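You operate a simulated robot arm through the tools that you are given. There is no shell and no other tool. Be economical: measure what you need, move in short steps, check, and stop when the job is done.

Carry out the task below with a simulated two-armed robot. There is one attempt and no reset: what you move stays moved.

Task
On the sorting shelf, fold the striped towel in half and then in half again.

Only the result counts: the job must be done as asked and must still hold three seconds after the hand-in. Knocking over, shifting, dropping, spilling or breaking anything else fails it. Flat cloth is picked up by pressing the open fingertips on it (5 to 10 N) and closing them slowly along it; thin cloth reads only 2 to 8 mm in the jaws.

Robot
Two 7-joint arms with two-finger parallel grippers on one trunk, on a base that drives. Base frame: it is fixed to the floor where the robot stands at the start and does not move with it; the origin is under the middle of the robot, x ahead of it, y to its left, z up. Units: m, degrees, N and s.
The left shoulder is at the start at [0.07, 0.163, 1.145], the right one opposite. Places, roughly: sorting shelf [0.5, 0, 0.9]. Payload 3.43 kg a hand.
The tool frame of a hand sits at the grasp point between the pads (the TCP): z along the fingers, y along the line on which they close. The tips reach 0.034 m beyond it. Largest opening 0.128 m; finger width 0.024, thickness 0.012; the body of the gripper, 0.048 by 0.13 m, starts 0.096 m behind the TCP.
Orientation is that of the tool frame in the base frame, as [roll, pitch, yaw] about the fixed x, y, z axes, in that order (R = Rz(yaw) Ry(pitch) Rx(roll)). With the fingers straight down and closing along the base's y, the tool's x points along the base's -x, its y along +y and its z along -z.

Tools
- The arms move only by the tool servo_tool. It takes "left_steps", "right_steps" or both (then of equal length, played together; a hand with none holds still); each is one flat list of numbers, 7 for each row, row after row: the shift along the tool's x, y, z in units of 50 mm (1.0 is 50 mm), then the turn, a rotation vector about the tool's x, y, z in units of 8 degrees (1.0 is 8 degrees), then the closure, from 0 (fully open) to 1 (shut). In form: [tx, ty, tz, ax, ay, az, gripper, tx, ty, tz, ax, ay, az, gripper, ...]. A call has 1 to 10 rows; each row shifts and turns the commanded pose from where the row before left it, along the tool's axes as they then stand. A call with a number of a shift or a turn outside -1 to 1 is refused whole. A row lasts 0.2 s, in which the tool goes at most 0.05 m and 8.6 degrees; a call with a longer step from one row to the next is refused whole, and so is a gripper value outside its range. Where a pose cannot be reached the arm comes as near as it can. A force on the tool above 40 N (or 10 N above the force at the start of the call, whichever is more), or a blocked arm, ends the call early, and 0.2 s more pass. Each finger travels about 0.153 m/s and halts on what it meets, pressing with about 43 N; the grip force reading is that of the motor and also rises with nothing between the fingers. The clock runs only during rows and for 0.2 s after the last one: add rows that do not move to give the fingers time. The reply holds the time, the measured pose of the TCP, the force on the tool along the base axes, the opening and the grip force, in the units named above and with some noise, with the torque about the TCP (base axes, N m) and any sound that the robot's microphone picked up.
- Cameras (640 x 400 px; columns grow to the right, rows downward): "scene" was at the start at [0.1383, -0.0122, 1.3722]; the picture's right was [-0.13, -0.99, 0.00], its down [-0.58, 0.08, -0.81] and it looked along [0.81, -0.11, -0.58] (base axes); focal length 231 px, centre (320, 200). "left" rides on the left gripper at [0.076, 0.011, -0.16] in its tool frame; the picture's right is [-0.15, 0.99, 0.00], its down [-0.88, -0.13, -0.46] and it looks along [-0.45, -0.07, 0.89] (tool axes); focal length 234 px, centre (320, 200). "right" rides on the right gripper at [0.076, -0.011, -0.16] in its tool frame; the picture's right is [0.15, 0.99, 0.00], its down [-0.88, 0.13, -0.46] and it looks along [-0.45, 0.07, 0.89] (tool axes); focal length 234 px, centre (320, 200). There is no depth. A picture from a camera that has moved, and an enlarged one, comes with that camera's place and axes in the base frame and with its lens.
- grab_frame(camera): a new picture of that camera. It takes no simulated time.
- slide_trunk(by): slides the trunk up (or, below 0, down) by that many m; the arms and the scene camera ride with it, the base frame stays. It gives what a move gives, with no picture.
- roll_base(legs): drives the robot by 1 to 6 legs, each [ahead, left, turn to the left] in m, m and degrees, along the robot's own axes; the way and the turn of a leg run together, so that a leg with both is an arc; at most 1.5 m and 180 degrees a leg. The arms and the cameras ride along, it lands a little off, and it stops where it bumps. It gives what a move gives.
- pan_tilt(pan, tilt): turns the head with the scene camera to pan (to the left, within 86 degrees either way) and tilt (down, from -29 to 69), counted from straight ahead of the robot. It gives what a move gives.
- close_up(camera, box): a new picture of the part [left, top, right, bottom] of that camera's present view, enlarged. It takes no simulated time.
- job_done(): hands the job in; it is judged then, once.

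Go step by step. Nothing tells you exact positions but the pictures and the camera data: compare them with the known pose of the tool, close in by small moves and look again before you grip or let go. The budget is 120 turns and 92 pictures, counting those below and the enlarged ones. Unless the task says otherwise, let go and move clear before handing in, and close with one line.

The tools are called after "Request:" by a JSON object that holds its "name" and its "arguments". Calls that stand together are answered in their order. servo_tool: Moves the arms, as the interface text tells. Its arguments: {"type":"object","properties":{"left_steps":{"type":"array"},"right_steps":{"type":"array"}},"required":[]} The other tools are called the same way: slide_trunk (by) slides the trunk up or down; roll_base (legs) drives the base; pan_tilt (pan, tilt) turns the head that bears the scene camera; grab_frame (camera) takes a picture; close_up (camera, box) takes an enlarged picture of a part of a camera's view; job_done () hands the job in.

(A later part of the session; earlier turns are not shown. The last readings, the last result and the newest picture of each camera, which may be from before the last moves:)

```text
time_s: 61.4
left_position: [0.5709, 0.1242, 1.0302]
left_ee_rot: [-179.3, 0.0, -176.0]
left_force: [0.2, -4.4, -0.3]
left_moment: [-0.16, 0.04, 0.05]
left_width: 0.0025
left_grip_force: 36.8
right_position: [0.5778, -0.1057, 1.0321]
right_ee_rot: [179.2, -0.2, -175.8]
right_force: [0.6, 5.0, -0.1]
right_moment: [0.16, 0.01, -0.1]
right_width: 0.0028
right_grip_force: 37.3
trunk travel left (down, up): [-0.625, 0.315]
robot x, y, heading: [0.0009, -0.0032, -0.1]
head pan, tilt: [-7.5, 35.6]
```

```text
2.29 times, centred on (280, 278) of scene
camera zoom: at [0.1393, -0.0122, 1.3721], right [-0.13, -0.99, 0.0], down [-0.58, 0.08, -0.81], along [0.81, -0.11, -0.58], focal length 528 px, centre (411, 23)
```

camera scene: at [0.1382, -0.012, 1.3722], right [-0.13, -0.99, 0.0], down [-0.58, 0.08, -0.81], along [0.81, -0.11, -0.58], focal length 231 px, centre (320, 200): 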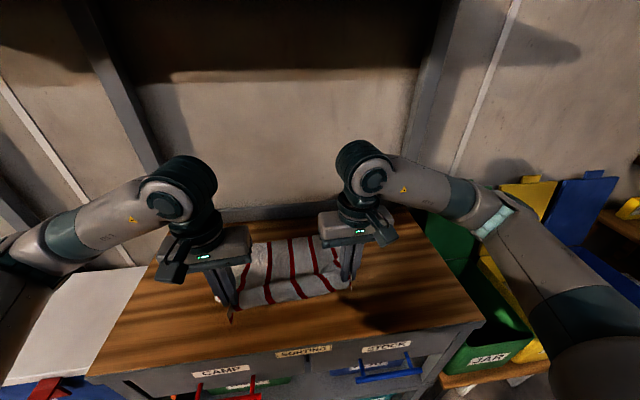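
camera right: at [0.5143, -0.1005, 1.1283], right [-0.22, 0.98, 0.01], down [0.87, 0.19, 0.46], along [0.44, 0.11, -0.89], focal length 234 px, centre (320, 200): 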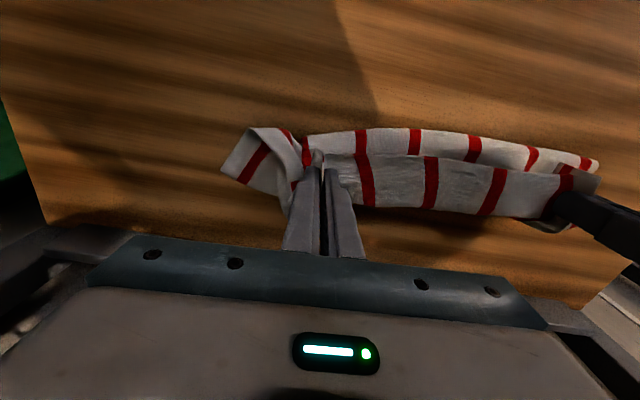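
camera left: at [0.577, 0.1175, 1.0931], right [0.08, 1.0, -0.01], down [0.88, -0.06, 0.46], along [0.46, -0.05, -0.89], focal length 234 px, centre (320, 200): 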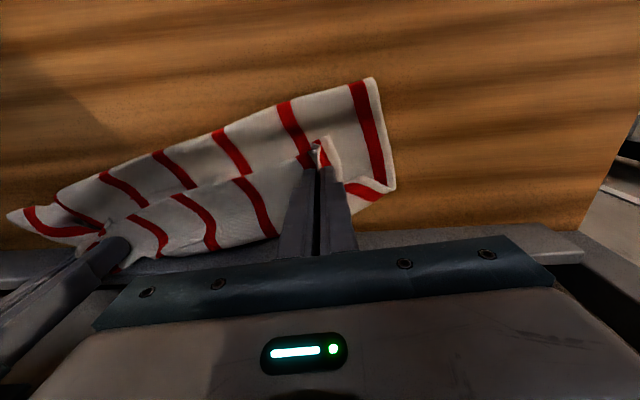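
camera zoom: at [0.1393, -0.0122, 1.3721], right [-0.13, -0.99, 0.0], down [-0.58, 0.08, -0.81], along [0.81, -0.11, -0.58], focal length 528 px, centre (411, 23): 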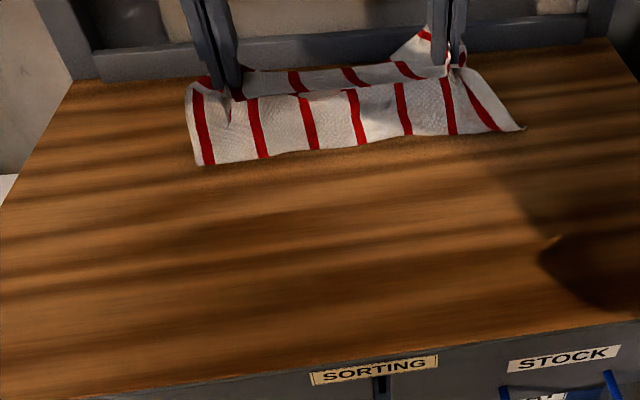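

The towel slid forward again because the high arc pulled it taut. The fold line is now at x≈0.576 directly under the hands and the far edge at about 0.72. I'll come down on a tighter, slack arc.

Request:
{"name": "servo_tool", "arguments": {"left_steps": [-0.3, -0.022, 0.3, 0, 0, 0, 1, -0.3, -0.022, 0.3, 0, 0, 0, 1, -0.3, -0.022, 0.24, 0, 0, 0, 1, -0.3, -0.022, 0.24, 0, 0, 0, 1, -0.24, -0.018, 0.24, 0, 0, 0, 1, -0.24, -0.018, 0.24, 0, 0, 0, 1, 0, 0, 0, 0, 0, 0, 1], "right_steps": [-0.3, -0.022, 0.3, 0, 0, 0, 1, -0.3, -0.022, 0.3, 0, 0, 0, 1, -0.3, -0.022, 0.24, 0, 0, 0, 1, -0.3, -0.022, 0.24, 0, 0, 0, 1, -0.24, -0.018, 0.24, 0, 0, 0, 1, -0.24, -0.018, 0.24, 0, 0, 0, 1, 0, 0, 0, 0, 0, 0, 1]}}

Request:
{"name": "close_up", "arguments": {"camera": "scene", "box": [180, 190, 400, 327]}}

Request:
{"name": "grab_frame", "arguments": {"camera": "left"}}

```text
time_s: 63.0
left_position: [0.6545, 0.1247, 0.9519]
left_ee_rot: [-179.2, 0.1, -175.8]
left_force: [0.6, -3.3, -1.0]
left_moment: [-0.12, -0.04, 0.02]
left_width: 0.0024
left_grip_force: 36.7
right_position: [0.6601, -0.1061, 0.9561]
right_ee_rot: [179.2, 0.1, -175.8]
right_force: [-0.3, 3.6, 0.2]
right_moment: [0.14, -0.03, -0.09]
right_width: 0.0029
right_grip_force: 36.9
trunk travel left (down, up): [-0.625, 0.315]
robot x, y, heading: [0.0007, -0.002, -0.1]
head pan, tilt: [-7.5, 35.6]
```

```text
2.91 times, centred on (290, 258) of scene
camera zoom: at [0.1377, -0.0121, 1.3723], right [-0.13, -0.99, 0.0], down [-0.58, 0.08, -0.81], along [0.81, -0.11, -0.58], focal length 671 px, centre (407, 30)
```

zoom: 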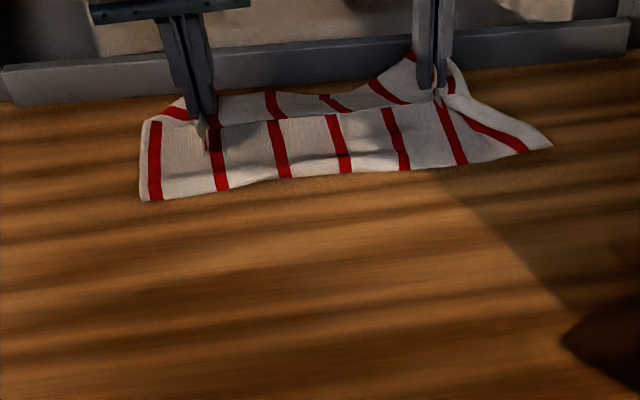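

```text
40 pictures are left
camera left: at [0.5767, 0.1327, 1.111], right [0.07, 1.0, -0.01], down [0.89, -0.06, 0.46], along [0.46, -0.05, -0.89], focal length 234 px, centre (320, 200)
```

left: 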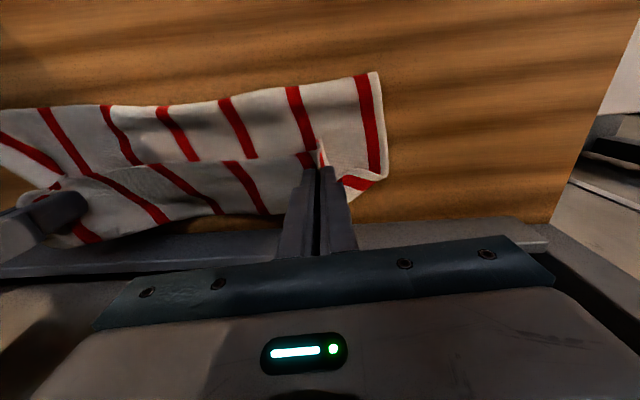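

Better: the front fold is at x≈0.59, the far edge at about 0.717 near the ledge, and the pinched edge about 4 cm short of it. I'll move forward a bit more at this low height, with the ledge stopping the bottom layer.

Request:
{"name": "servo_tool", "arguments": {"left_steps": [-0.28, -0.02, 0, 0, 0, 0, 1, -0.28, -0.02, 0, 0, 0, 0, 1, -0.28, -0.02, 0.1, 0, 0, 0, 1, 0, 0, 0.1, 0, 0, 0, 1, 0, 0, 0, 0, 0, 0, 1], "right_steps": [-0.28, -0.02, 0, 0, 0, 0, 1, -0.28, -0.02, 0, 0, 0, 0, 1, -0.24, -0.02, 0.12, 0, 0, 0, 1, 0, 0, 0.16, 0, 0, 0, 1, 0, 0, 0, 0, 0, 0, 1]}}

Request:
{"name": "close_up", "arguments": {"camera": "scene", "box": [180, 190, 400, 327]}}

Request:
{"name": "grab_frame", "arguments": {"camera": "left"}}

```text
time_s: 64.2
left_position: [0.6955, 0.1235, 0.9424]
left_ee_rot: [-179.2, 0.1, -175.9]
left_force: [-0.7, -2.7, -0.6]
left_moment: [-0.07, 0.01, 0.0]
left_width: 0.0024
left_grip_force: 37.4
right_position: [0.7015, -0.1052, 0.9411]
right_ee_rot: [179.3, 0.1, -175.8]
right_force: [-0.6, 3.4, -0.5]
right_moment: [0.14, 0.01, -0.09]
right_width: 0.0028
right_grip_force: 37.8
trunk travel left (down, up): [-0.625, 0.315]
robot x, y, heading: [-0.0006, 0.0004, -0.1]
head pan, tilt: [-7.5, 35.6]
```

```text
2.91 times, centred on (290, 258) of scene
camera zoom: at [0.1383, -0.0122, 1.3722], right [-0.13, -0.99, 0.0], down [-0.58, 0.08, -0.81], along [0.81, -0.11, -0.58], focal length 671 px, centre (407, 30)
```

zoom: 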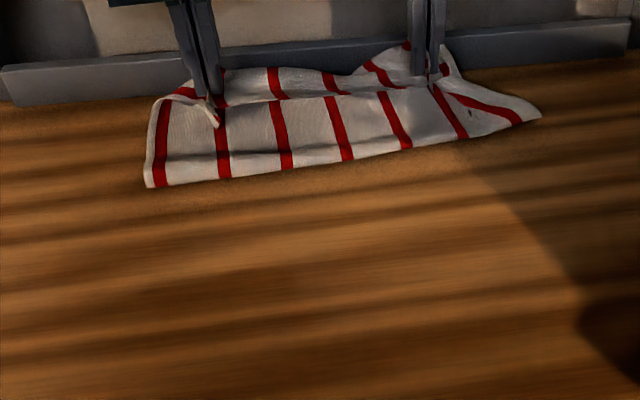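

```text
38 pictures are left
camera left: at [0.618, 0.1315, 1.1019], right [0.07, 1.0, -0.01], down [0.89, -0.06, 0.46], along [0.46, -0.05, -0.89], focal length 234 px, centre (320, 200)
```

left: 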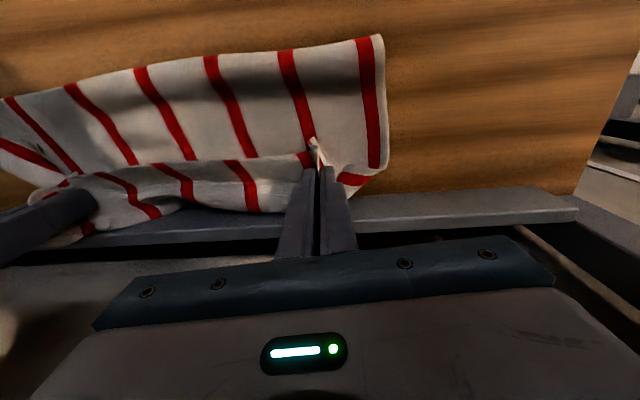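

The top layer now spans from the front fold at 0.606 to near the ledge. I'll lower to a light touch, then open slowly so the pinches spread out.

Request:
{"name": "servo_tool", "arguments": {"left_steps": [0, 0, 0.2, 0, 0, 0, 1, 0, 0, 0.15, 0, 0, 0, 1, 0, 0, 0, 0, 0, 0, 1], "right_steps": [0, 0, 0.2, 0, 0, 0, 1, 0, 0, 0.14, 0, 0, 0, 1, 0, 0, 0, 0, 0, 0, 1]}}

Request:
{"name": "servo_tool", "arguments": {"left_steps": [0, 0, 0, 0, 0, 0, 0.96, 0, 0, 0, 0, 0, 0, 0.92, 0, 0, 0, 0, 0, 0, 0.88, 0, 0, 0, 0, 0, 0, 0.84, 0, 0, 0, 0, 0, 0, 0.8, 0, 0, 0, 0, 0, 0, 0.76, 0, 0, 0, 0, 0, 0, 0.72, 0, 0, 0, 0, 0, 0, 0.68, 0, 0, 0, 0, 0, 0, 0.64, 0, 0, 0, 0, 0, 0, 0.6], "right_steps": [0, 0, 0, 0, 0, 0, 0.96, 0, 0, 0, 0, 0, 0, 0.92, 0, 0, 0, 0, 0, 0, 0.88, 0, 0, 0, 0, 0, 0, 0.84, 0, 0, 0, 0, 0, 0, 0.8, 0, 0, 0, 0, 0, 0, 0.76, 0, 0, 0, 0, 0, 0, 0.72, 0, 0, 0, 0, 0, 0, 0.68, 0, 0, 0, 0, 0, 0, 0.64, 0, 0, 0, 0, 0, 0, 0.6]}}

Request:
{"name": "servo_tool", "arguments": {"left_steps": [0, 0, -0.5, 0, 0, 0, 0.6, 0, 0, -1, 0, 0, 0, 0.6, 0, 0, -1, 0, 0, 0, 0.6, 0.8, 0.8, -1, 0, 0, 0, 0.6, 0.8, 0.8, -0.8, 0, 0, 0, 0.6], "right_steps": [0, 0, -0.5, 0, 0, 0, 0.6, 0, 0, -1, 0, 0, 0, 0.6, 0, 0, -1, 0, 0, 0, 0.6, 0.8, -0.8, -1, 0, 0, 0, 0.6, 0.8, -0.8, -0.8, 0, 0, 0, 0.6]}}

Request:
{"name": "close_up", "arguments": {"camera": "scene", "box": [180, 190, 400, 327]}}

Request:
{"name": "grab_frame", "arguments": {"camera": "left"}}

Request:
{"name": "grab_frame", "arguments": {"camera": "right"}}

```text
time_s: 65.0
left_position: [0.6947, 0.1224, 0.9275]
left_ee_rot: [-179.2, 0.2, -175.9]
left_force: [1.8, -1.9, 10.4]
left_moment: [-0.08, 0.04, 0.03]
left_width: 0.0024
left_grip_force: 36.8
right_position: [0.7017, -0.1031, 0.9242]
right_ee_rot: [179.1, 0.1, -175.8]
right_force: [0.1, 1.2, 0.2]
right_moment: [0.04, 0.0, -0.02]
right_width: 0.0027
right_grip_force: 37.1
trunk travel left (down, up): [-0.625, 0.315]
robot x, y, heading: [-0.0024, 0.0008, -0.1]
head pan, tilt: [-7.5, 35.6]
```

```text
time_s: 67.2
left_position: [0.6956, 0.1228, 0.9251]
left_ee_rot: [-179.2, 0.1, -175.9]
left_force: [0.2, 0.2, 0.8]
left_moment: [-0.03, 0.0, -0.03]
left_width: 0.0512
left_grip_force: 0.0
right_position: [0.7002, -0.1044, 0.9253]
right_ee_rot: [179.3, 0.1, -175.8]
right_force: [-0.4, 0.1, 0.7]
right_moment: [-0.01, -0.02, 0.02]
right_width: 0.0511
right_grip_force: 0.1
trunk travel left (down, up): [-0.625, 0.315]
robot x, y, heading: [0.0014, -0.0016, 0.1]
head pan, tilt: [-7.5, 35.6]
```

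```text
refused: row 4 steps farther than a row can; nothing moved
```

```text
2.91 times, centred on (290, 258) of scene
camera zoom: at [0.1383, -0.0121, 1.3722], right [-0.13, -0.99, 0.0], down [-0.58, 0.08, -0.81], along [0.81, -0.11, -0.58], focal length 671 px, centre (407, 30)
```

zoom: 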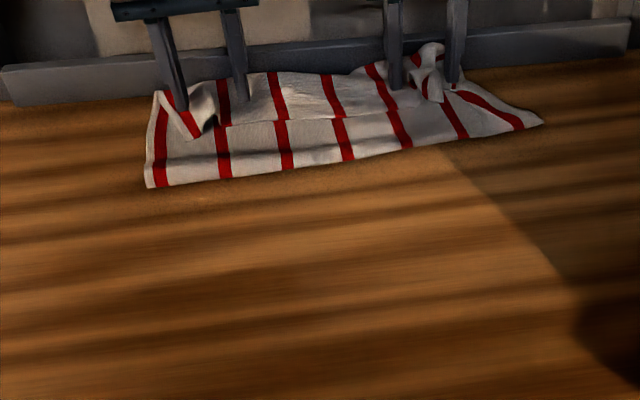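

```text
36 pictures are left
camera left: at [0.6191, 0.1308, 1.0846], right [0.07, 1.0, -0.01], down [0.89, -0.06, 0.46], along [0.46, -0.05, -0.89], focal length 234 px, centre (320, 200)
```

left: 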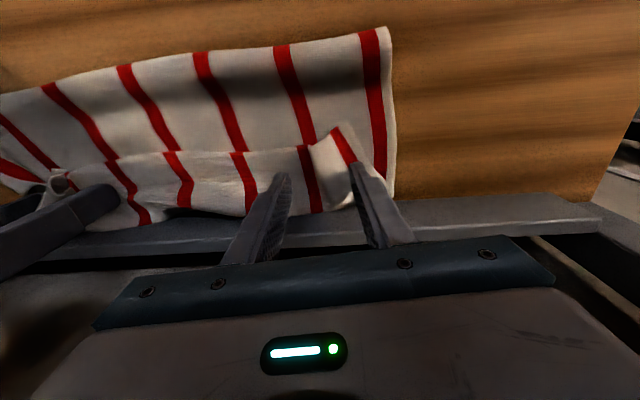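

```text
35 pictures are left
camera right: at [0.6272, -0.1219, 1.0836], right [-0.22, 0.98, 0.01], down [0.87, 0.19, 0.46], along [0.44, 0.11, -0.89], focal length 234 px, centre (320, 200)
```

right: 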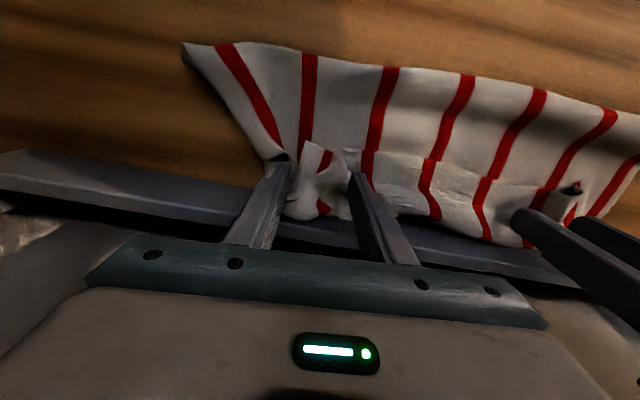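

After opening, the top layer's near edge lies at x≈0.67, about 7 cm short of the far edge, so it sprang back. The right bunch still stands between the right fingers and the left corner flap stands just robot-side of the left fingers. I'll regrip both: the right closes in place, and the left hops back 2.5 cm and closes.

Request:
{"name": "servo_tool", "arguments": {"left_steps": [0, 0, -0.5, 0, 0, 0, 0.6, 0.5, 0.1, -0.3, 0, 0, 0, 0.6, 0, 0, 0.4, 0, 0, 0, 0.6, 0, 0, 0.36, 0, 0, 0, 0.65, 0, 0, 0, 0, 0, 0, 0.7, 0, 0, 0, 0, 0, 0, 0.77, 0, 0, 0, 0, 0, 0, 0.84, 0, 0, 0, 0, 0, 0, 0.91, 0, 0, 0, 0, 0, 0, 1, 0, 0, 0, 0, 0, 0, 1], "right_steps": [0, 0, 0, 0, 0, 0, 0.6, 0, 0, 0, 0, 0, 0, 0.6, 0, 0, 0, 0, 0, 0, 0.6, 0, 0, 0, 0, 0, 0, 0.65, 0, 0, 0, 0, 0, 0, 0.7, 0, 0, 0, 0, 0, 0, 0.77, 0, 0, 0, 0, 0, 0, 0.84, 0, 0, 0, 0, 0, 0, 0.91, 0, 0, 0, 0, 0, 0, 1, 0, 0, 0, 0, 0, 0, 1]}}

Request:
{"name": "grab_frame", "arguments": {"camera": "left"}}

Request:
{"name": "close_up", "arguments": {"camera": "scene", "box": [180, 190, 400, 327]}}

```text
time_s: 69.4
left_position: [0.6727, 0.1258, 0.9278]
left_ee_rot: [-179.2, 0.1, -175.9]
left_force: [-0.3, -1.5, -0.1]
left_moment: [0.03, 0.0, 0.0]
left_width: 0.0025
left_grip_force: 37.1
right_position: [0.702, -0.1028, 0.9252]
right_ee_rot: [179.2, 0.0, -175.8]
right_force: [0.1, 0.2, 0.1]
right_moment: [0.02, 0.01, -0.03]
right_width: 0.0027
right_grip_force: 37.2
trunk travel left (down, up): [-0.625, 0.315]
robot x, y, heading: [0.0003, 0.0007, -0.1]
head pan, tilt: [-7.5, 35.6]
```

```text
34 pictures are left
camera left: at [0.5952, 0.1347, 1.0868], right [0.07, 1.0, -0.01], down [0.89, -0.06, 0.46], along [0.46, -0.05, -0.89], focal length 234 px, centre (320, 200)
```

left: 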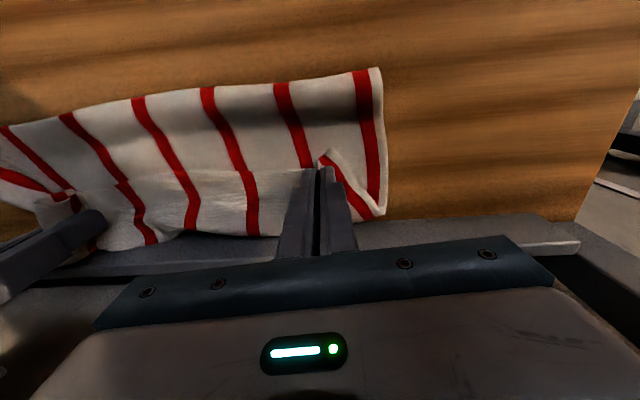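

```text
2.91 times, centred on (290, 258) of scene
camera zoom: at [0.1383, -0.0122, 1.3722], right [-0.13, -0.99, 0.0], down [-0.58, 0.08, -0.81], along [0.81, -0.11, -0.58], focal length 671 px, centre (407, 30)
```

zoom: 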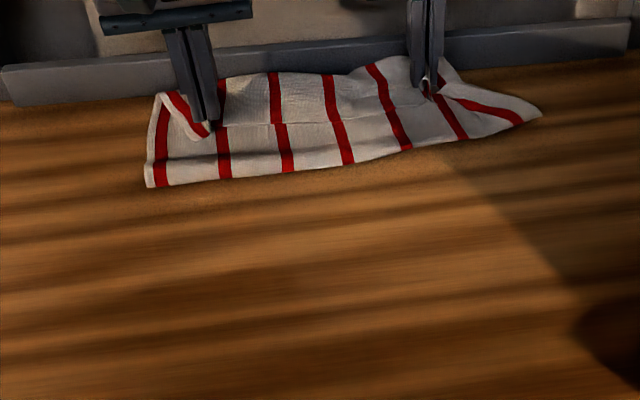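

Both are regripped (2.5 and 2.7 mm), and the near-left corner already lies near the far-left corner. I'll push both pinches forward to just short of the ledge, press firmly, then release.

Request:
{"name": "servo_tool", "arguments": {"left_steps": [0, 0, -0.3, 0, 0, 0, 1, -0.27, -0.02, 0, 0, 0, 0, 1, -0.27, -0.02, 0, 0, 0, 0, 1, -0.22, -0.02, 0, 0, 0, 0, 1, 0, 0, 0.3, 0, 0, 0, 1, 0, 0, 0.1, 0, 0, 0, 1, 0, 0, 0, 0, 0, 0, 1], "right_steps": [0, 0, -0.3, 0, 0, 0, 1, -0.05, -0.02, 0, 0, 0, 0, 1, -0.05, -0.02, 0, 0, 0, 0, 1, -0.05, -0.02, 0, 0, 0, 0, 1, 0, 0, 0.3, 0, 0, 0, 1, 0, 0, 0.1, 0, 0, 0, 1, 0, 0, 0, 0, 0, 0, 1]}}

Request:
{"name": "grab_frame", "arguments": {"camera": "left"}}

Request:
{"name": "grab_frame", "arguments": {"camera": "right"}}

```text
time_s: 71.0
left_position: [0.7074, 0.126, 0.9245]
left_ee_rot: [-179.2, 0.2, -175.9]
left_force: [-11.0, -4.2, 3.4]
left_moment: [-0.18, 0.27, -0.07]
left_width: 0.0027
left_grip_force: 36.7
right_position: [0.7076, -0.1073, 0.9217]
right_ee_rot: [179.1, 0.2, -175.8]
right_force: [-1.4, 3.1, 6.3]
right_moment: [0.15, 0.04, -0.03]
right_width: 0.0025
right_grip_force: 37.3
trunk travel left (down, up): [-0.625, 0.315]
robot x, y, heading: [-0.0045, 0.0014, 0.0]
head pan, tilt: [-7.5, 35.6]
```

```text
32 pictures are left
camera left: at [0.6296, 0.1338, 1.0842], right [0.08, 1.0, -0.01], down [0.89, -0.06, 0.46], along [0.46, -0.05, -0.89], focal length 234 px, centre (320, 200)
```

left: 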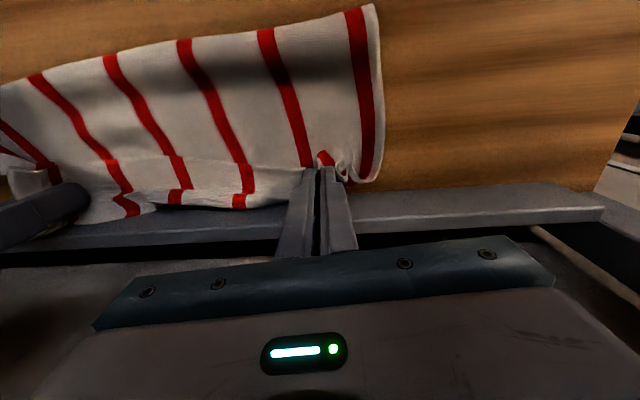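

```text
31 pictures are left
camera right: at [0.6327, -0.1259, 1.0813], right [-0.22, 0.98, 0.01], down [0.87, 0.19, 0.46], along [0.45, 0.11, -0.89], focal length 234 px, centre (320, 200)
```

right: 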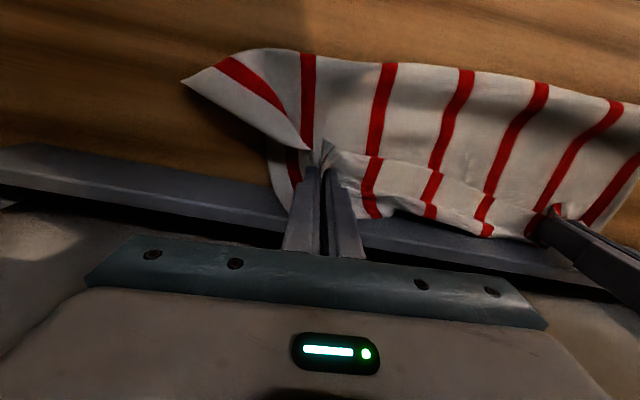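

Much better: the near edge is now at the ledge line, with only a narrow strip of bottom layer behind it, leaning on the ledge. I'll press lightly, release slowly and retreat upward.

Request:
{"name": "servo_tool", "arguments": {"left_steps": [0.03, 0, 0.02, 0, 0, 0, 1, 0, 0, 0, 0, 0, 0, 0.95, 0, 0, 0, 0, 0, 0, 0.9, 0, 0, 0, 0, 0, 0, 0.85, 0, 0, 0, 0, 0, 0, 0.8, 0, 0, 0, 0, 0, 0, 0.75, 0, 0, 0, 0, 0, 0, 0.7, 0, 0, -0.3, 0, 0, 0, 0.7, 0, 0, -0.9, 0, 0, 0, 0.7, 0, 0, -0.9, 0, 0, 0, 0.7], "right_steps": [0, 0, 0.015, 0, 0, 0, 1, 0, 0, 0, 0, 0, 0, 0.95, 0, 0, 0, 0, 0, 0, 0.9, 0, 0, 0, 0, 0, 0, 0.85, 0, 0, 0, 0, 0, 0, 0.8, 0, 0, 0, 0, 0, 0, 0.75, 0, 0, 0, 0, 0, 0, 0.7, 0, 0, -0.3, 0, 0, 0, 0.7, 0, 0, -0.9, 0, 0, 0, 0.7, 0, 0, -0.9, 0, 0, 0, 0.7]}}

Request:
{"name": "servo_tool", "arguments": {"left_steps": [0.5, 0.5, -0.3, 0, 0, 0, 0.7, 0.5, 0.5, -0.3, 0, 0, 0, 0.7, 0.5, 0.5, 0, 0, 0, 0, 0.7], "right_steps": [0.5, -0.5, -0.3, 0, 0, 0, 0.7, 0.5, -0.5, -0.3, 0, 0, 0, 0.7, 0.5, -0.5, 0, 0, 0, 0, 0.7]}}

Request:
{"name": "close_up", "arguments": {"camera": "scene", "box": [180, 180, 400, 317]}}

Request:
{"name": "grab_frame", "arguments": {"camera": "right"}}

```text
time_s: 73.2
left_position: [0.705, 0.1275, 1.0315]
left_ee_rot: [-179.2, 0.1, -175.8]
left_force: [0.9, -0.8, -0.8]
left_moment: [0.0, -0.03, -0.03]
left_width: 0.0383
left_grip_force: 0.0
right_position: [0.7071, -0.1082, 1.0277]
right_ee_rot: [179.3, 0.0, -175.8]
right_force: [-0.1, -0.4, -0.1]
right_moment: [0.01, -0.02, 0.0]
right_width: 0.0385
right_grip_force: 0.0
trunk travel left (down, up): [-0.625, 0.315]
robot x, y, heading: [0.0029, -0.0002, -0.1]
head pan, tilt: [-7.5, 35.6]
```

```text
time_s: 74.0
left_position: [0.6258, 0.1978, 1.0606]
left_ee_rot: [-179.3, 0.1, -176.0]
left_force: [-0.1, 0.0, 0.8]
left_moment: [0.0, -0.02, 0.03]
left_width: 0.0385
left_grip_force: 0.1
right_position: [0.6397, -0.1909, 1.0558]
right_ee_rot: [179.2, 0.0, -175.8]
right_force: [0.2, -0.6, 0.2]
right_moment: [-0.03, -0.02, -0.02]
right_width: 0.0383
right_grip_force: 0.0
trunk travel left (down, up): [-0.625, 0.315]
robot x, y, heading: [0.0012, -0.0029, 0.4]
head pan, tilt: [-7.5, 35.6]
```

```text
2.91 times, centred on (290, 248) of scene
camera zoom: at [0.1372, -0.0122, 1.3724], right [-0.13, -0.99, 0.0], down [-0.58, 0.08, -0.81], along [0.81, -0.11, -0.58], focal length 671 px, centre (407, 59)
```

zoom: 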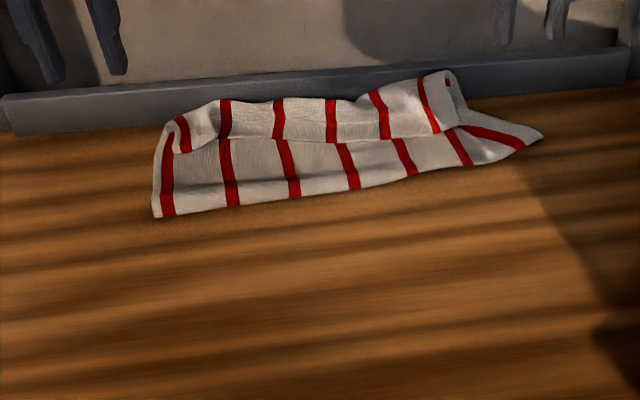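

```text
29 pictures are left
camera right: at [0.5647, -0.2096, 1.2147], right [-0.22, 0.98, 0.01], down [0.87, 0.19, 0.46], along [0.44, 0.11, -0.89], focal length 234 px, centre (320, 200)
```

right: 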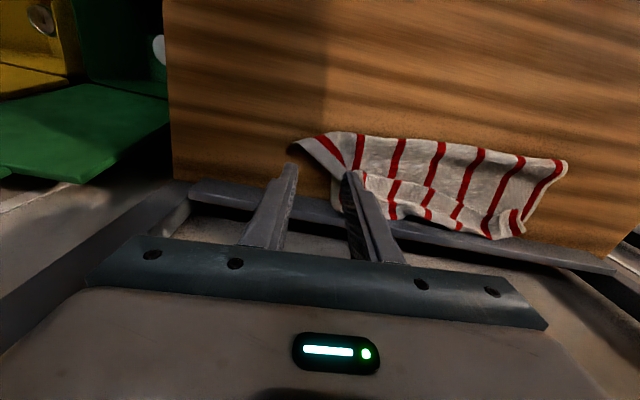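

The top layer is still short of the far edge, which leans on the ledge. I'll press both hands' fingertips on the exposed far strip and drag the bottom layer toward the robot. That brings it off the ledge and evens the halves.

Request:
{"name": "servo_tool", "arguments": {"left_steps": [-0.35, -0.62, 0, 0, 0, 0, 0.7, -0.35, -0.62, 0, 0, 0, 0, 0.7, -0.35, -0.62, 0, 0, 0, 0, 0.7, -0.35, -0.61, 0, 0, 0, 0, 0.7, 0, 0, 0.8, 0, 0, 0, 0.7, 0, 0, 0.8, 0, 0, 0, 0.7, 0, 0, 0.5, 0, 0, 0, 0.7, 0, 0, 0, 0, 0, 0, 0.7], "right_steps": [-0.38, 0.63, 0, 0, 0, 0, 0.7, -0.38, 0.63, 0, 0, 0, 0, 0.7, -0.38, 0.63, 0, 0, 0, 0, 0.7, -0.38, 0.62, 0, 0, 0, 0, 0.7, 0, 0, 0.8, 0, 0, 0, 0.7, 0, 0, 0.8, 0, 0, 0, 0.7, 0, 0, 0.5, 0, 0, 0, 0.7, 0, 0, 0, 0, 0, 0, 0.7]}}

Request:
{"name": "close_up", "arguments": {"camera": "left", "box": [160, 60, 440, 235]}}

Request:
{"name": "close_up", "arguments": {"camera": "scene", "box": [180, 180, 400, 317]}}

```text
time_s: 75.8
left_position: [0.7059, 0.0796, 0.9538]
left_ee_rot: [-179.3, 0.1, -175.9]
left_force: [0.1, -0.1, -0.2]
left_moment: [-0.02, 0.0, 0.0]
left_width: 0.0385
left_grip_force: 0.0
right_position: [0.7055, -0.061, 0.9492]
right_ee_rot: [179.2, 0.0, -175.8]
right_force: [-0.3, -0.8, 0.5]
right_moment: [0.04, 0.01, -0.02]
right_width: 0.0384
right_grip_force: 0.0
trunk travel left (down, up): [-0.625, 0.315]
robot x, y, heading: [0.0011, 0.0016, 0.1]
head pan, tilt: [-7.5, 35.6]
```

```text
2.29 times, centred on (300, 148) of left
camera zoom: at [0.629, 0.0866, 1.1126], right [0.07, 1.0, -0.01], down [0.89, -0.06, 0.46], along [0.46, -0.05, -0.89], focal length 535 px, centre (366, 320)
```

zoom: 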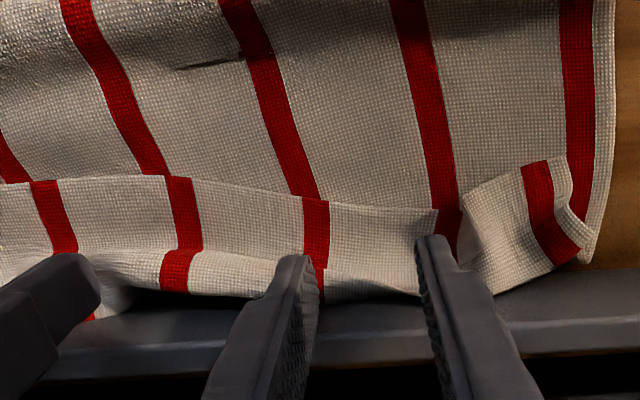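

```text
2.91 times, centred on (290, 248) of scene
camera zoom: at [0.1381, -0.0123, 1.3723], right [-0.13, -0.99, 0.0], down [-0.58, 0.08, -0.81], along [0.81, -0.11, -0.58], focal length 671 px, centre (407, 59)
```

zoom: 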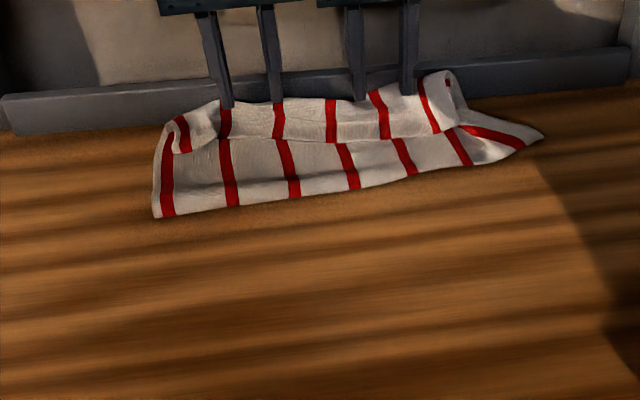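

The close-up shows the far strip is actually the pinched edge tail folded back on top, with its free edge facing the robot. So the top layer overshoots rather than falls short. I'll re-pinch at the bend near the ledge, lift so the tail hangs, and draw back toward the robot so it trails outward.

Request:
{"name": "servo_tool", "arguments": {"left_steps": [0, 0.45, 0, 0, 0, 0, 0.6, 0, 0.45, 0, 0, 0, 0, 0.57, 0, 0, 0.3, 0, 0, 0, 0.57, 0, 0, 0.2, 0, 0, 0, 0.57, 0, 0, 0, 0, 0, 0, 0.57], "right_steps": [0, -0.45, 0, 0, 0, 0, 0.6, 0, -0.45, 0, 0, 0, 0, 0.57, 0, 0, 0.25, 0, 0, 0, 0.57, 0, 0, 0.15, 0, 0, 0, 0.57, 0, 0, 0, 0, 0, 0, 0.57]}}

Request:
{"name": "grab_frame", "arguments": {"camera": "right"}}

Request:
{"name": "grab_frame", "arguments": {"camera": "left"}}

```text
time_s: 77.0
left_position: [0.7018, 0.1206, 0.9287]
left_ee_rot: [-179.2, 0.1, -175.9]
left_force: [-0.2, -0.4, -0.4]
left_moment: [0.02, 0.02, 0.01]
left_width: 0.055
left_grip_force: 0.0
right_position: [0.709, -0.1031, 0.9275]
right_ee_rot: [179.2, 0.0, -175.8]
right_force: [-0.8, 0.7, 3.7]
right_moment: [-0.06, 0.02, 0.02]
right_width: 0.0547
right_grip_force: 0.0
trunk travel left (down, up): [-0.625, 0.315]
robot x, y, heading: [-0.0034, 0.0002, -0.1]
head pan, tilt: [-7.5, 35.6]
```

```text
26 pictures are left
camera right: at [0.6344, -0.1196, 1.0879], right [-0.22, 0.98, 0.01], down [0.87, 0.19, 0.46], along [0.44, 0.11, -0.89], focal length 234 px, centre (320, 200)
```

right: 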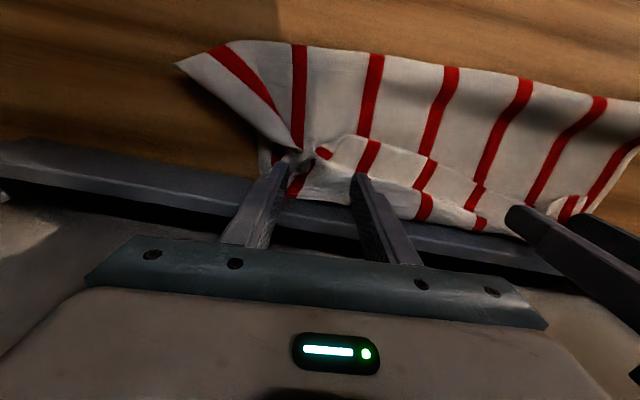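

```text
25 pictures are left
camera left: at [0.6249, 0.13, 1.0867], right [0.07, 1.0, -0.01], down [0.89, -0.06, 0.46], along [0.46, -0.05, -0.89], focal length 234 px, centre (320, 200)
```

left: 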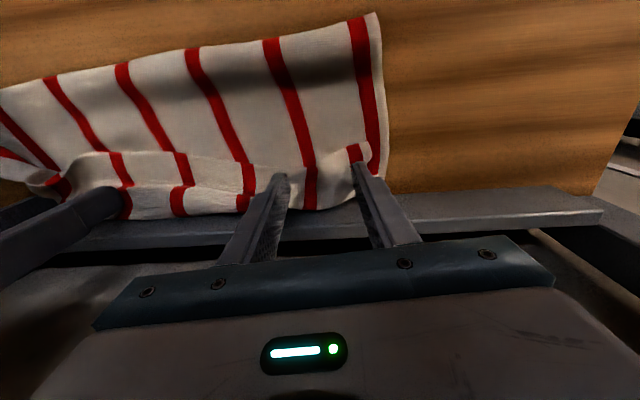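

The tail lying on top is confirmed. I'll press lightly and close both hands at the bend.

Request:
{"name": "servo_tool", "arguments": {"left_steps": [0, 0, 0.06, 0, 0, 0, 0.6, 0, 0, 0.02, 0, 0, 0, 0.63, 0, 0, 0, 0, 0, 0, 0.67, 0, 0, 0, 0, 0, 0, 0.71, 0, 0, 0, 0, 0, 0, 0.75, 0, 0, 0, 0, 0, 0, 0.8, 0, 0, 0, 0, 0, 0, 0.85, 0, 0, 0, 0, 0, 0, 0.9, 0, 0, 0, 0, 0, 0, 1, 0, 0, 0, 0, 0, 0, 1], "right_steps": [0, 0, 0.02, 0, 0, 0, 0.6, 0, 0, 0, 0, 0, 0, 0.63, 0, 0, 0, 0, 0, 0, 0.67, 0, 0, 0, 0, 0, 0, 0.71, 0, 0, 0, 0, 0, 0, 0.75, 0, 0, 0, 0, 0, 0, 0.8, 0, 0, 0, 0, 0, 0, 0.85, 0, 0, 0, 0, 0, 0, 0.9, 0, 0, 0, 0, 0, 0, 1, 0, 0, 0, 0, 0, 0, 1]}}

```text
time_s: 79.2
left_position: [0.7038, 0.1226, 0.9238]
left_ee_rot: [-179.2, 0.1, -176.0]
left_force: [0.1, -0.7, 0.2]
left_moment: [-0.04, -0.01, 0.01]
left_width: 0.0027
left_grip_force: 37.6
right_position: [0.7088, -0.1024, 0.928]
right_ee_rot: [179.2, -0.2, -175.8]
right_force: [-0.3, -0.6, 2.4]
right_moment: [-0.04, -0.01, 0.02]
right_width: 0.0026
right_grip_force: 37.2
trunk travel left (down, up): [-0.625, 0.315]
robot x, y, heading: [-0.0016, -0.0008, 0.0]
head pan, tilt: [-7.5, 35.6]
```

Both are gripped. I'll lift about 8 cm, drifting back a little so the tail hangs free.

Request:
{"name": "servo_tool", "arguments": {"left_steps": [0, 0, -0.4, 0, 0, 0, 1, 0.1, 0, -0.4, 0, 0, 0, 1, 0.1, 0, -0.4, 0, 0, 0, 1, 0.1, 0, -0.4, 0, 0, 0, 1, 0, 0, 0, 0, 0, 0, 1], "right_steps": [0, 0, -0.4, 0, 0, 0, 1, 0.1, 0, -0.4, 0, 0, 0, 1, 0.1, 0, -0.4, 0, 0, 0, 1, 0.1, 0, -0.4, 0, 0, 0, 1, 0, 0, 0, 0, 0, 0, 1]}}

Request:
{"name": "close_up", "arguments": {"camera": "scene", "box": [180, 150, 400, 287]}}

Request:
{"name": "grab_frame", "arguments": {"camera": "left"}}

```text
time_s: 80.4
left_position: [0.6879, 0.12, 1.0044]
left_ee_rot: [-179.3, 0.0, -175.8]
left_force: [0.1, -0.4, -0.8]
left_moment: [-0.01, 0.04, -0.04]
left_width: 0.0021
left_grip_force: 36.7
right_position: [0.6925, -0.1044, 1.0077]
right_ee_rot: [179.2, -0.1, -175.9]
right_force: [0.0, 0.1, -0.5]
right_moment: [0.0, 0.02, 0.02]
right_width: 0.0027
right_grip_force: 37.4
trunk travel left (down, up): [-0.625, 0.315]
robot x, y, heading: [0.0009, 0.0012, 0.0]
head pan, tilt: [-7.5, 35.6]
```

```text
2.91 times, centred on (290, 218) of scene
camera zoom: at [0.1392, -0.0121, 1.3721], right [-0.13, -0.99, 0.0], down [-0.58, 0.08, -0.81], along [0.81, -0.11, -0.58], focal length 671 px, centre (407, 146)
```

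zoom: 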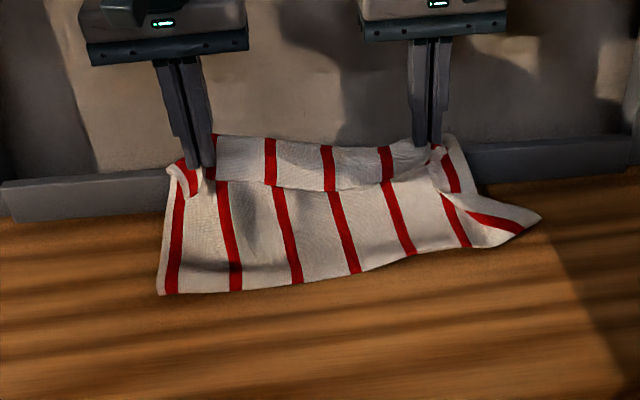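

```text
23 pictures are left
camera left: at [0.6103, 0.1282, 1.1641], right [0.07, 1.0, -0.01], down [0.89, -0.06, 0.46], along [0.46, -0.05, -0.89], focal length 234 px, centre (320, 200)
```

left: 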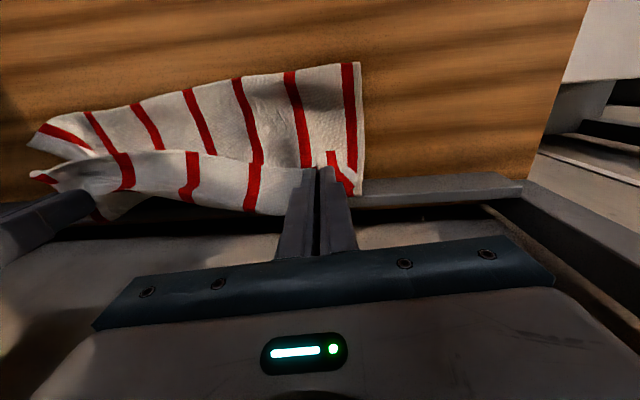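

Pinching this way always leaves the 3–4 cm tail on the wrong side, so the proper fix is to grip right at the edge. I'll draw the towel back toward the robot until flat, as before, then lay it down and release.

Request:
{"name": "servo_tool", "arguments": {"left_steps": [0.57, 0.052, 0, 0, 0, 0, 1, 0.57, 0.052, 0, 0, 0, 0, 1, 0.57, 0.052, 0, 0, 0, 0, 1, 0.57, 0.052, 0, 0, 0, 0, 1, 0.57, 0.052, 0, 0, 0, 0, 1, 0.57, 0.052, 0.19, 0, 0, 0, 1, 0.57, 0.052, 0.19, 0, 0, 0, 1, 0.57, 0.052, 0.19, 0, 0, 0, 1, 0.57, 0.052, 0.19, 0, 0, 0, 1, 0.57, 0.052, 0.19, 0, 0, 0, 1], "right_steps": [0.563, 0.041, 0, 0, 0, 0, 1, 0.563, 0.041, 0, 0, 0, 0, 1, 0.563, 0.041, 0, 0, 0, 0, 1, 0.563, 0.041, 0, 0, 0, 0, 1, 0.563, 0.041, 0, 0, 0, 0, 1, 0.563, 0.041, 0.19, 0, 0, 0, 1, 0.563, 0.041, 0.19, 0, 0, 0, 1, 0.563, 0.041, 0.19, 0, 0, 0, 1, 0.563, 0.041, 0.19, 0, 0, 0, 1, 0.563, 0.041, 0.19, 0, 0, 0, 1]}}

Request:
{"name": "servo_tool", "arguments": {"left_steps": [0, 0, 0.35, 0, 0, 0, 1, 0, 0, 0.32, 0, 0, 0, 1, 0, 0, 0, 0, 0, 0, 0.95, 0, 0, 0, 0, 0, 0, 0.88, 0, 0, 0, 0, 0, 0, 0.8, 0, 0, 0, 0, 0, 0, 0.72, 0, 0, 0, 0, 0, 0, 0.64, 0, 0, 0, 0, 0, 0, 0.57], "right_steps": [0, 0, 0.35, 0, 0, 0, 1, 0, 0, 0.34, 0, 0, 0, 1, 0, 0, 0, 0, 0, 0, 0.95, 0, 0, 0, 0, 0, 0, 0.88, 0, 0, 0, 0, 0, 0, 0.8, 0, 0, 0, 0, 0, 0, 0.72, 0, 0, 0, 0, 0, 0, 0.64, 0, 0, 0, 0, 0, 0, 0.57]}}

Request:
{"name": "grab_frame", "arguments": {"camera": "left"}}

```text
time_s: 82.6
left_position: [0.4012, 0.1271, 0.9549]
left_ee_rot: [-179.2, 0.2, -175.8]
left_force: [0.2, -0.8, 0.4]
left_moment: [-0.06, -0.01, -0.04]
left_width: 0.0024
left_grip_force: 37.4
right_position: [0.4116, -0.1038, 0.9612]
right_ee_rot: [179.2, 0.1, -175.9]
right_force: [-0.9, 0.0, -1.0]
right_moment: [-0.02, -0.01, 0.0]
right_width: 0.0026
right_grip_force: 37.1
trunk travel left (down, up): [-0.625, 0.315]
robot x, y, heading: [0.0007, 0.0021, 0.2]
head pan, tilt: [-7.5, 35.6]
```

```text
time_s: 84.4
left_position: [0.4022, 0.1262, 0.9206]
left_ee_rot: [-179.2, 0.2, -175.8]
left_force: [0.2, 0.9, 0.8]
left_moment: [-0.02, 0.01, 0.01]
left_width: 0.0551
left_grip_force: 0.0
right_position: [0.4137, -0.1025, 0.9269]
right_ee_rot: [179.2, -0.1, -175.8]
right_force: [0.2, 0.2, 0.4]
right_moment: [0.03, 0.0, 0.02]
right_width: 0.0551
right_grip_force: 0.0
trunk travel left (down, up): [-0.625, 0.315]
robot x, y, heading: [-0.0011, -0.0033, 0.2]
head pan, tilt: [-7.5, 35.6]
```

```text
22 pictures are left
camera left: at [0.3239, 0.1347, 1.0804], right [0.07, 1.0, -0.01], down [0.89, -0.06, 0.46], along [0.46, -0.05, -0.89], focal length 234 px, centre (320, 200)
```

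left: 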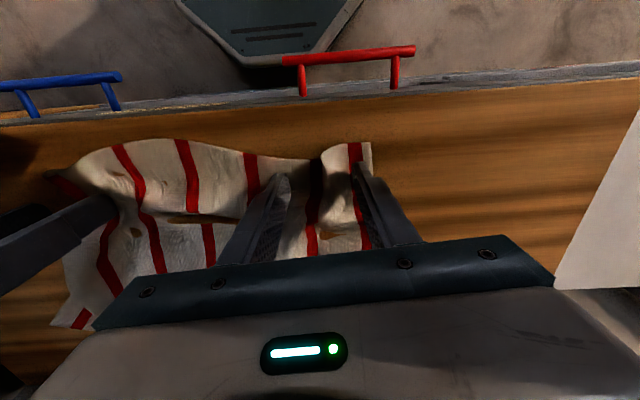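

The pinch ridges still stand between the open fingers and run to the near edge at x≈0.373. I'll slide both hands about 17 mm toward the robot so the pads sit at the edge, and touch down.

Request:
{"name": "servo_tool", "arguments": {"left_steps": [0.32, 0.02, -0.06, 0, 0, 0, 0.55, 0, 0, 0.1, 0, 0, 0, 0.55, 0, 0, 0.04, 0, 0, 0, 0.55, 0, 0, 0, 0, 0, 0, 0.55], "right_steps": [0.36, 0.02, 0, 0, 0, 0, 0.55, 0, 0, 0.14, 0, 0, 0, 0.55, 0, 0, 0.06, 0, 0, 0, 0.55, 0, 0, 0, 0, 0, 0, 0.55]}}

Request:
{"name": "close_up", "arguments": {"camera": "left", "box": [200, 60, 480, 235]}}

Request:
{"name": "close_up", "arguments": {"camera": "right", "box": [180, 60, 460, 235]}}

```text
time_s: 85.4
left_position: [0.3864, 0.125, 0.9173]
left_ee_rot: [-179.2, 0.1, -175.9]
left_force: [0.8, 0.3, -0.6]
left_moment: [0.03, 0.0, -0.03]
left_width: 0.0576
left_grip_force: 0.1
right_position: [0.3933, -0.1013, 0.9153]
right_ee_rot: [179.1, 0.0, -175.8]
right_force: [1.5, 0.3, 6.1]
right_moment: [0.24, -0.02, 0.0]
right_width: 0.0577
right_grip_force: 0.0
trunk travel left (down, up): [-0.625, 0.315]
robot x, y, heading: [0.002, 0.0001, 0.1]
head pan, tilt: [-7.5, 35.6]
```

```text
2.29 times, centred on (340, 148) of left
camera zoom: at [0.3083, 0.1341, 1.077], right [0.07, 1.0, -0.01], down [0.89, -0.06, 0.46], along [0.46, -0.05, -0.89], focal length 535 px, centre (274, 320)
```

zoom: 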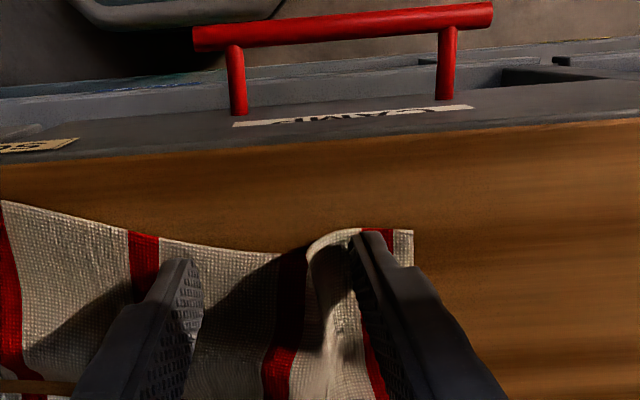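

```text
2.29 times, centred on (320, 148) of right
camera zoom: at [0.3201, -0.1193, 1.0755], right [-0.22, 0.98, 0.01], down [0.87, 0.19, 0.46], along [0.44, 0.11, -0.89], focal length 535 px, centre (320, 320)
```

zoom: 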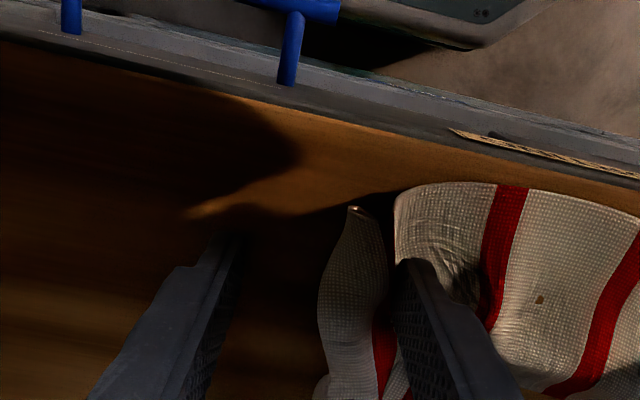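

The left is well placed on the ridge at the edge. On the right, the corner strip is partly folded but sits between the fingers. I'll shift the right 8 mm closer and close both slowly.

Request:
{"name": "servo_tool", "arguments": {"left_steps": [0, 0, 0.02, 0, 0, 0, 0.58, 0, 0, 0, 0, 0, 0, 0.62, 0, 0, 0, 0, 0, 0, 0.66, 0, 0, 0, 0, 0, 0, 0.7, 0, 0, 0, 0, 0, 0, 0.75, 0, 0, 0, 0, 0, 0, 0.8, 0, 0, 0, 0, 0, 0, 0.85, 0, 0, 0, 0, 0, 0, 0.9, 0, 0, 0, 0, 0, 0, 1, 0, 0, 0, 0, 0, 0, 1], "right_steps": [0.16, 0, -0.02, 0, 0, 0, 0.58, 0, 0, 0.01, 0, 0, 0, 0.62, 0, 0, 0, 0, 0, 0, 0.66, 0, 0, 0, 0, 0, 0, 0.7, 0, 0, 0, 0, 0, 0, 0.75, 0, 0, 0, 0, 0, 0, 0.8, 0, 0, 0, 0, 0, 0, 0.85, 0, 0, 0, 0, 0, 0, 0.9, 0, 0, 0, 0, 0, 0, 1, 0, 0, 0, 0, 0, 0, 1]}}

Request:
{"name": "servo_tool", "arguments": {"left_steps": [0, 0, -0.4, 0, 0, 0, 1, 0, 0, -0.4, 0, 0, 0, 1, 0, 0.2, 0, 0, 0, 0, 1, 0, 0, 0, 0, 0, 0, 1], "right_steps": [0, 0, -0.4, 0, 0, 0, 1, 0, 0, -0.4, 0, 0, 0, 1, 0, -0.2, 0, 0, 0, 0, 1, 0, -0.2, 0, 0, 0, 0, 1]}}

Request:
{"name": "close_up", "arguments": {"camera": "scene", "box": [140, 190, 420, 365]}}

```text
time_s: 87.6
left_position: [0.3866, 0.1262, 0.9163]
left_ee_rot: [-179.2, 0.1, -176.0]
left_force: [0.0, 0.0, -1.6]
left_moment: [-0.04, -0.01, -0.01]
left_width: 0.0027
left_grip_force: 36.9
right_position: [0.3855, -0.102, 0.9166]
right_ee_rot: [179.2, 0.0, -175.9]
right_force: [0.8, 0.2, 5.2]
right_moment: [0.03, -0.02, -0.02]
right_width: 0.0036
right_grip_force: 37.9
trunk travel left (down, up): [-0.625, 0.315]
robot x, y, heading: [0.0017, -0.0022, -0.0]
head pan, tilt: [-7.5, 35.6]
```

```text
time_s: 88.6
left_position: [0.3855, 0.1311, 0.9568]
left_ee_rot: [-178.0, -0.1, -176.2]
left_force: [-2.5, -25.2, -0.2]
left_moment: [-0.87, 0.06, -0.22]
left_width: 0.0025
left_grip_force: 37.6
right_position: [0.3866, -0.1149, 0.9559]
right_ee_rot: [178.1, 0.2, -175.9]
right_force: [0.9, 26.1, -0.8]
right_moment: [0.88, -0.02, -0.29]
right_width: 0.0035
right_grip_force: 37.9
trunk travel left (down, up): [-0.625, 0.315]
robot x, y, heading: [0.0012, 0.0025, 0.1]
head pan, tilt: [-7.5, 35.6]
stopped in row 4 (left hand): the force on the tool passed its limit (the readings are from after the stop); the commanded pose is now the measured one
```

```text
2.29 times, centred on (280, 278) of scene
camera zoom: at [0.1383, -0.0128, 1.3722], right [-0.13, -0.99, 0.0], down [-0.58, 0.08, -0.81], along [0.81, -0.11, -0.58], focal length 528 px, centre (411, 23)
```

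zoom: 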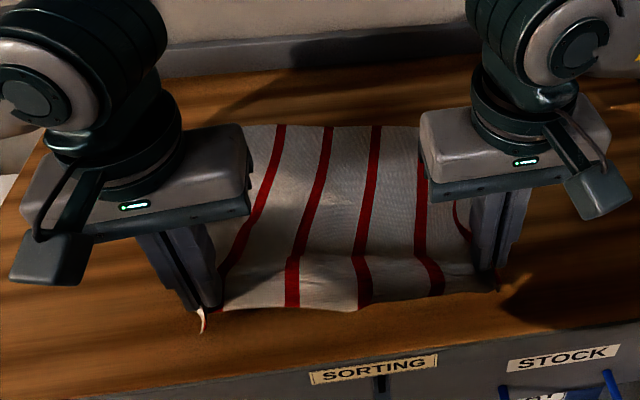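

Both hands now hold the edge with only about a 1 cm tail, and the towel is straight, with its far edge at x≈0.612. I'll fold with a low, slack arc.

Request:
{"name": "servo_tool", "arguments": {"left_steps": [-0.34, -0.105, -0.3, 0, 0, 0, 1, -0.34, -0.025, -0.3, 0, 0, 0, 1, -0.4, -0.029, -0.16, 0, 0, 0, 1, -0.4, -0.029, -0.14, 0, 0, 0, 1, -0.4, -0.029, 0, 0, 0, 0, 1, -0.4, -0.029, 0, 0, 0, 0, 1, -0.4, -0.029, 0.14, 0, 0, 0, 1, -0.4, -0.029, 0.16, 0, 0, 0, 1, -0.36, -0.026, 0.2, 0, 0, 0, 1, -0.34, -0.025, 0.2, 0, 0, 0, 1], "right_steps": [-0.34, 0.055, -0.3, 0, 0, 0, 1, -0.34, -0.025, -0.3, 0, 0, 0, 1, -0.4, -0.029, -0.16, 0, 0, 0, 1, -0.4, -0.029, -0.14, 0, 0, 0, 1, -0.4, -0.029, 0, 0, 0, 0, 1, -0.4, -0.029, 0, 0, 0, 0, 1, -0.4, -0.029, 0.14, 0, 0, 0, 1, -0.4, -0.029, 0.16, 0, 0, 0, 1, -0.36, -0.026, 0.2, 0, 0, 0, 1, -0.34, -0.025, 0.2, 0, 0, 0, 1]}}

Request:
{"name": "close_up", "arguments": {"camera": "scene", "box": [160, 190, 400, 340]}}

```text
time_s: 90.8
left_position: [0.5764, 0.1297, 0.9658]
left_ee_rot: [-178.5, 0.0, -176.2]
left_force: [-1.4, -13.1, 0.5]
left_moment: [-0.46, 0.09, -0.11]
left_width: 0.0024
left_grip_force: 37.1
right_position: [0.5753, -0.111, 0.966]
right_ee_rot: [178.6, 0.1, -175.7]
right_force: [0.5, 11.8, -0.5]
right_moment: [0.44, -0.05, -0.15]
right_width: 0.0034
right_grip_force: 38.1
trunk travel left (down, up): [-0.625, 0.315]
robot x, y, heading: [-0.0004, -0.0025, -0.3]
head pan, tilt: [-7.5, 35.6]
```

```text
2.67 times, centred on (280, 265) of scene
camera zoom: at [0.1392, -0.0121, 1.3721], right [-0.13, -0.99, 0.0], down [-0.58, 0.08, -0.81], along [0.81, -0.11, -0.58], focal length 615 px, centre (427, 27)
```

zoom: 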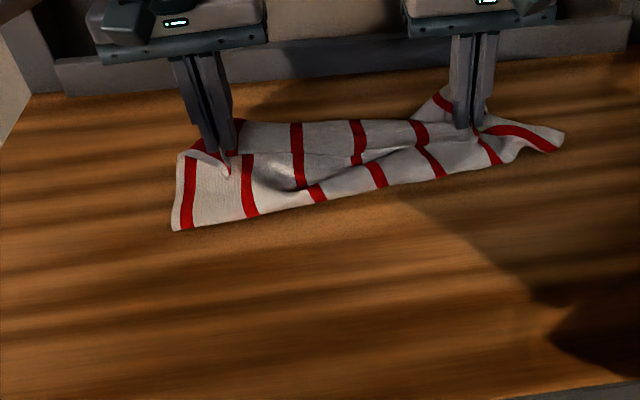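

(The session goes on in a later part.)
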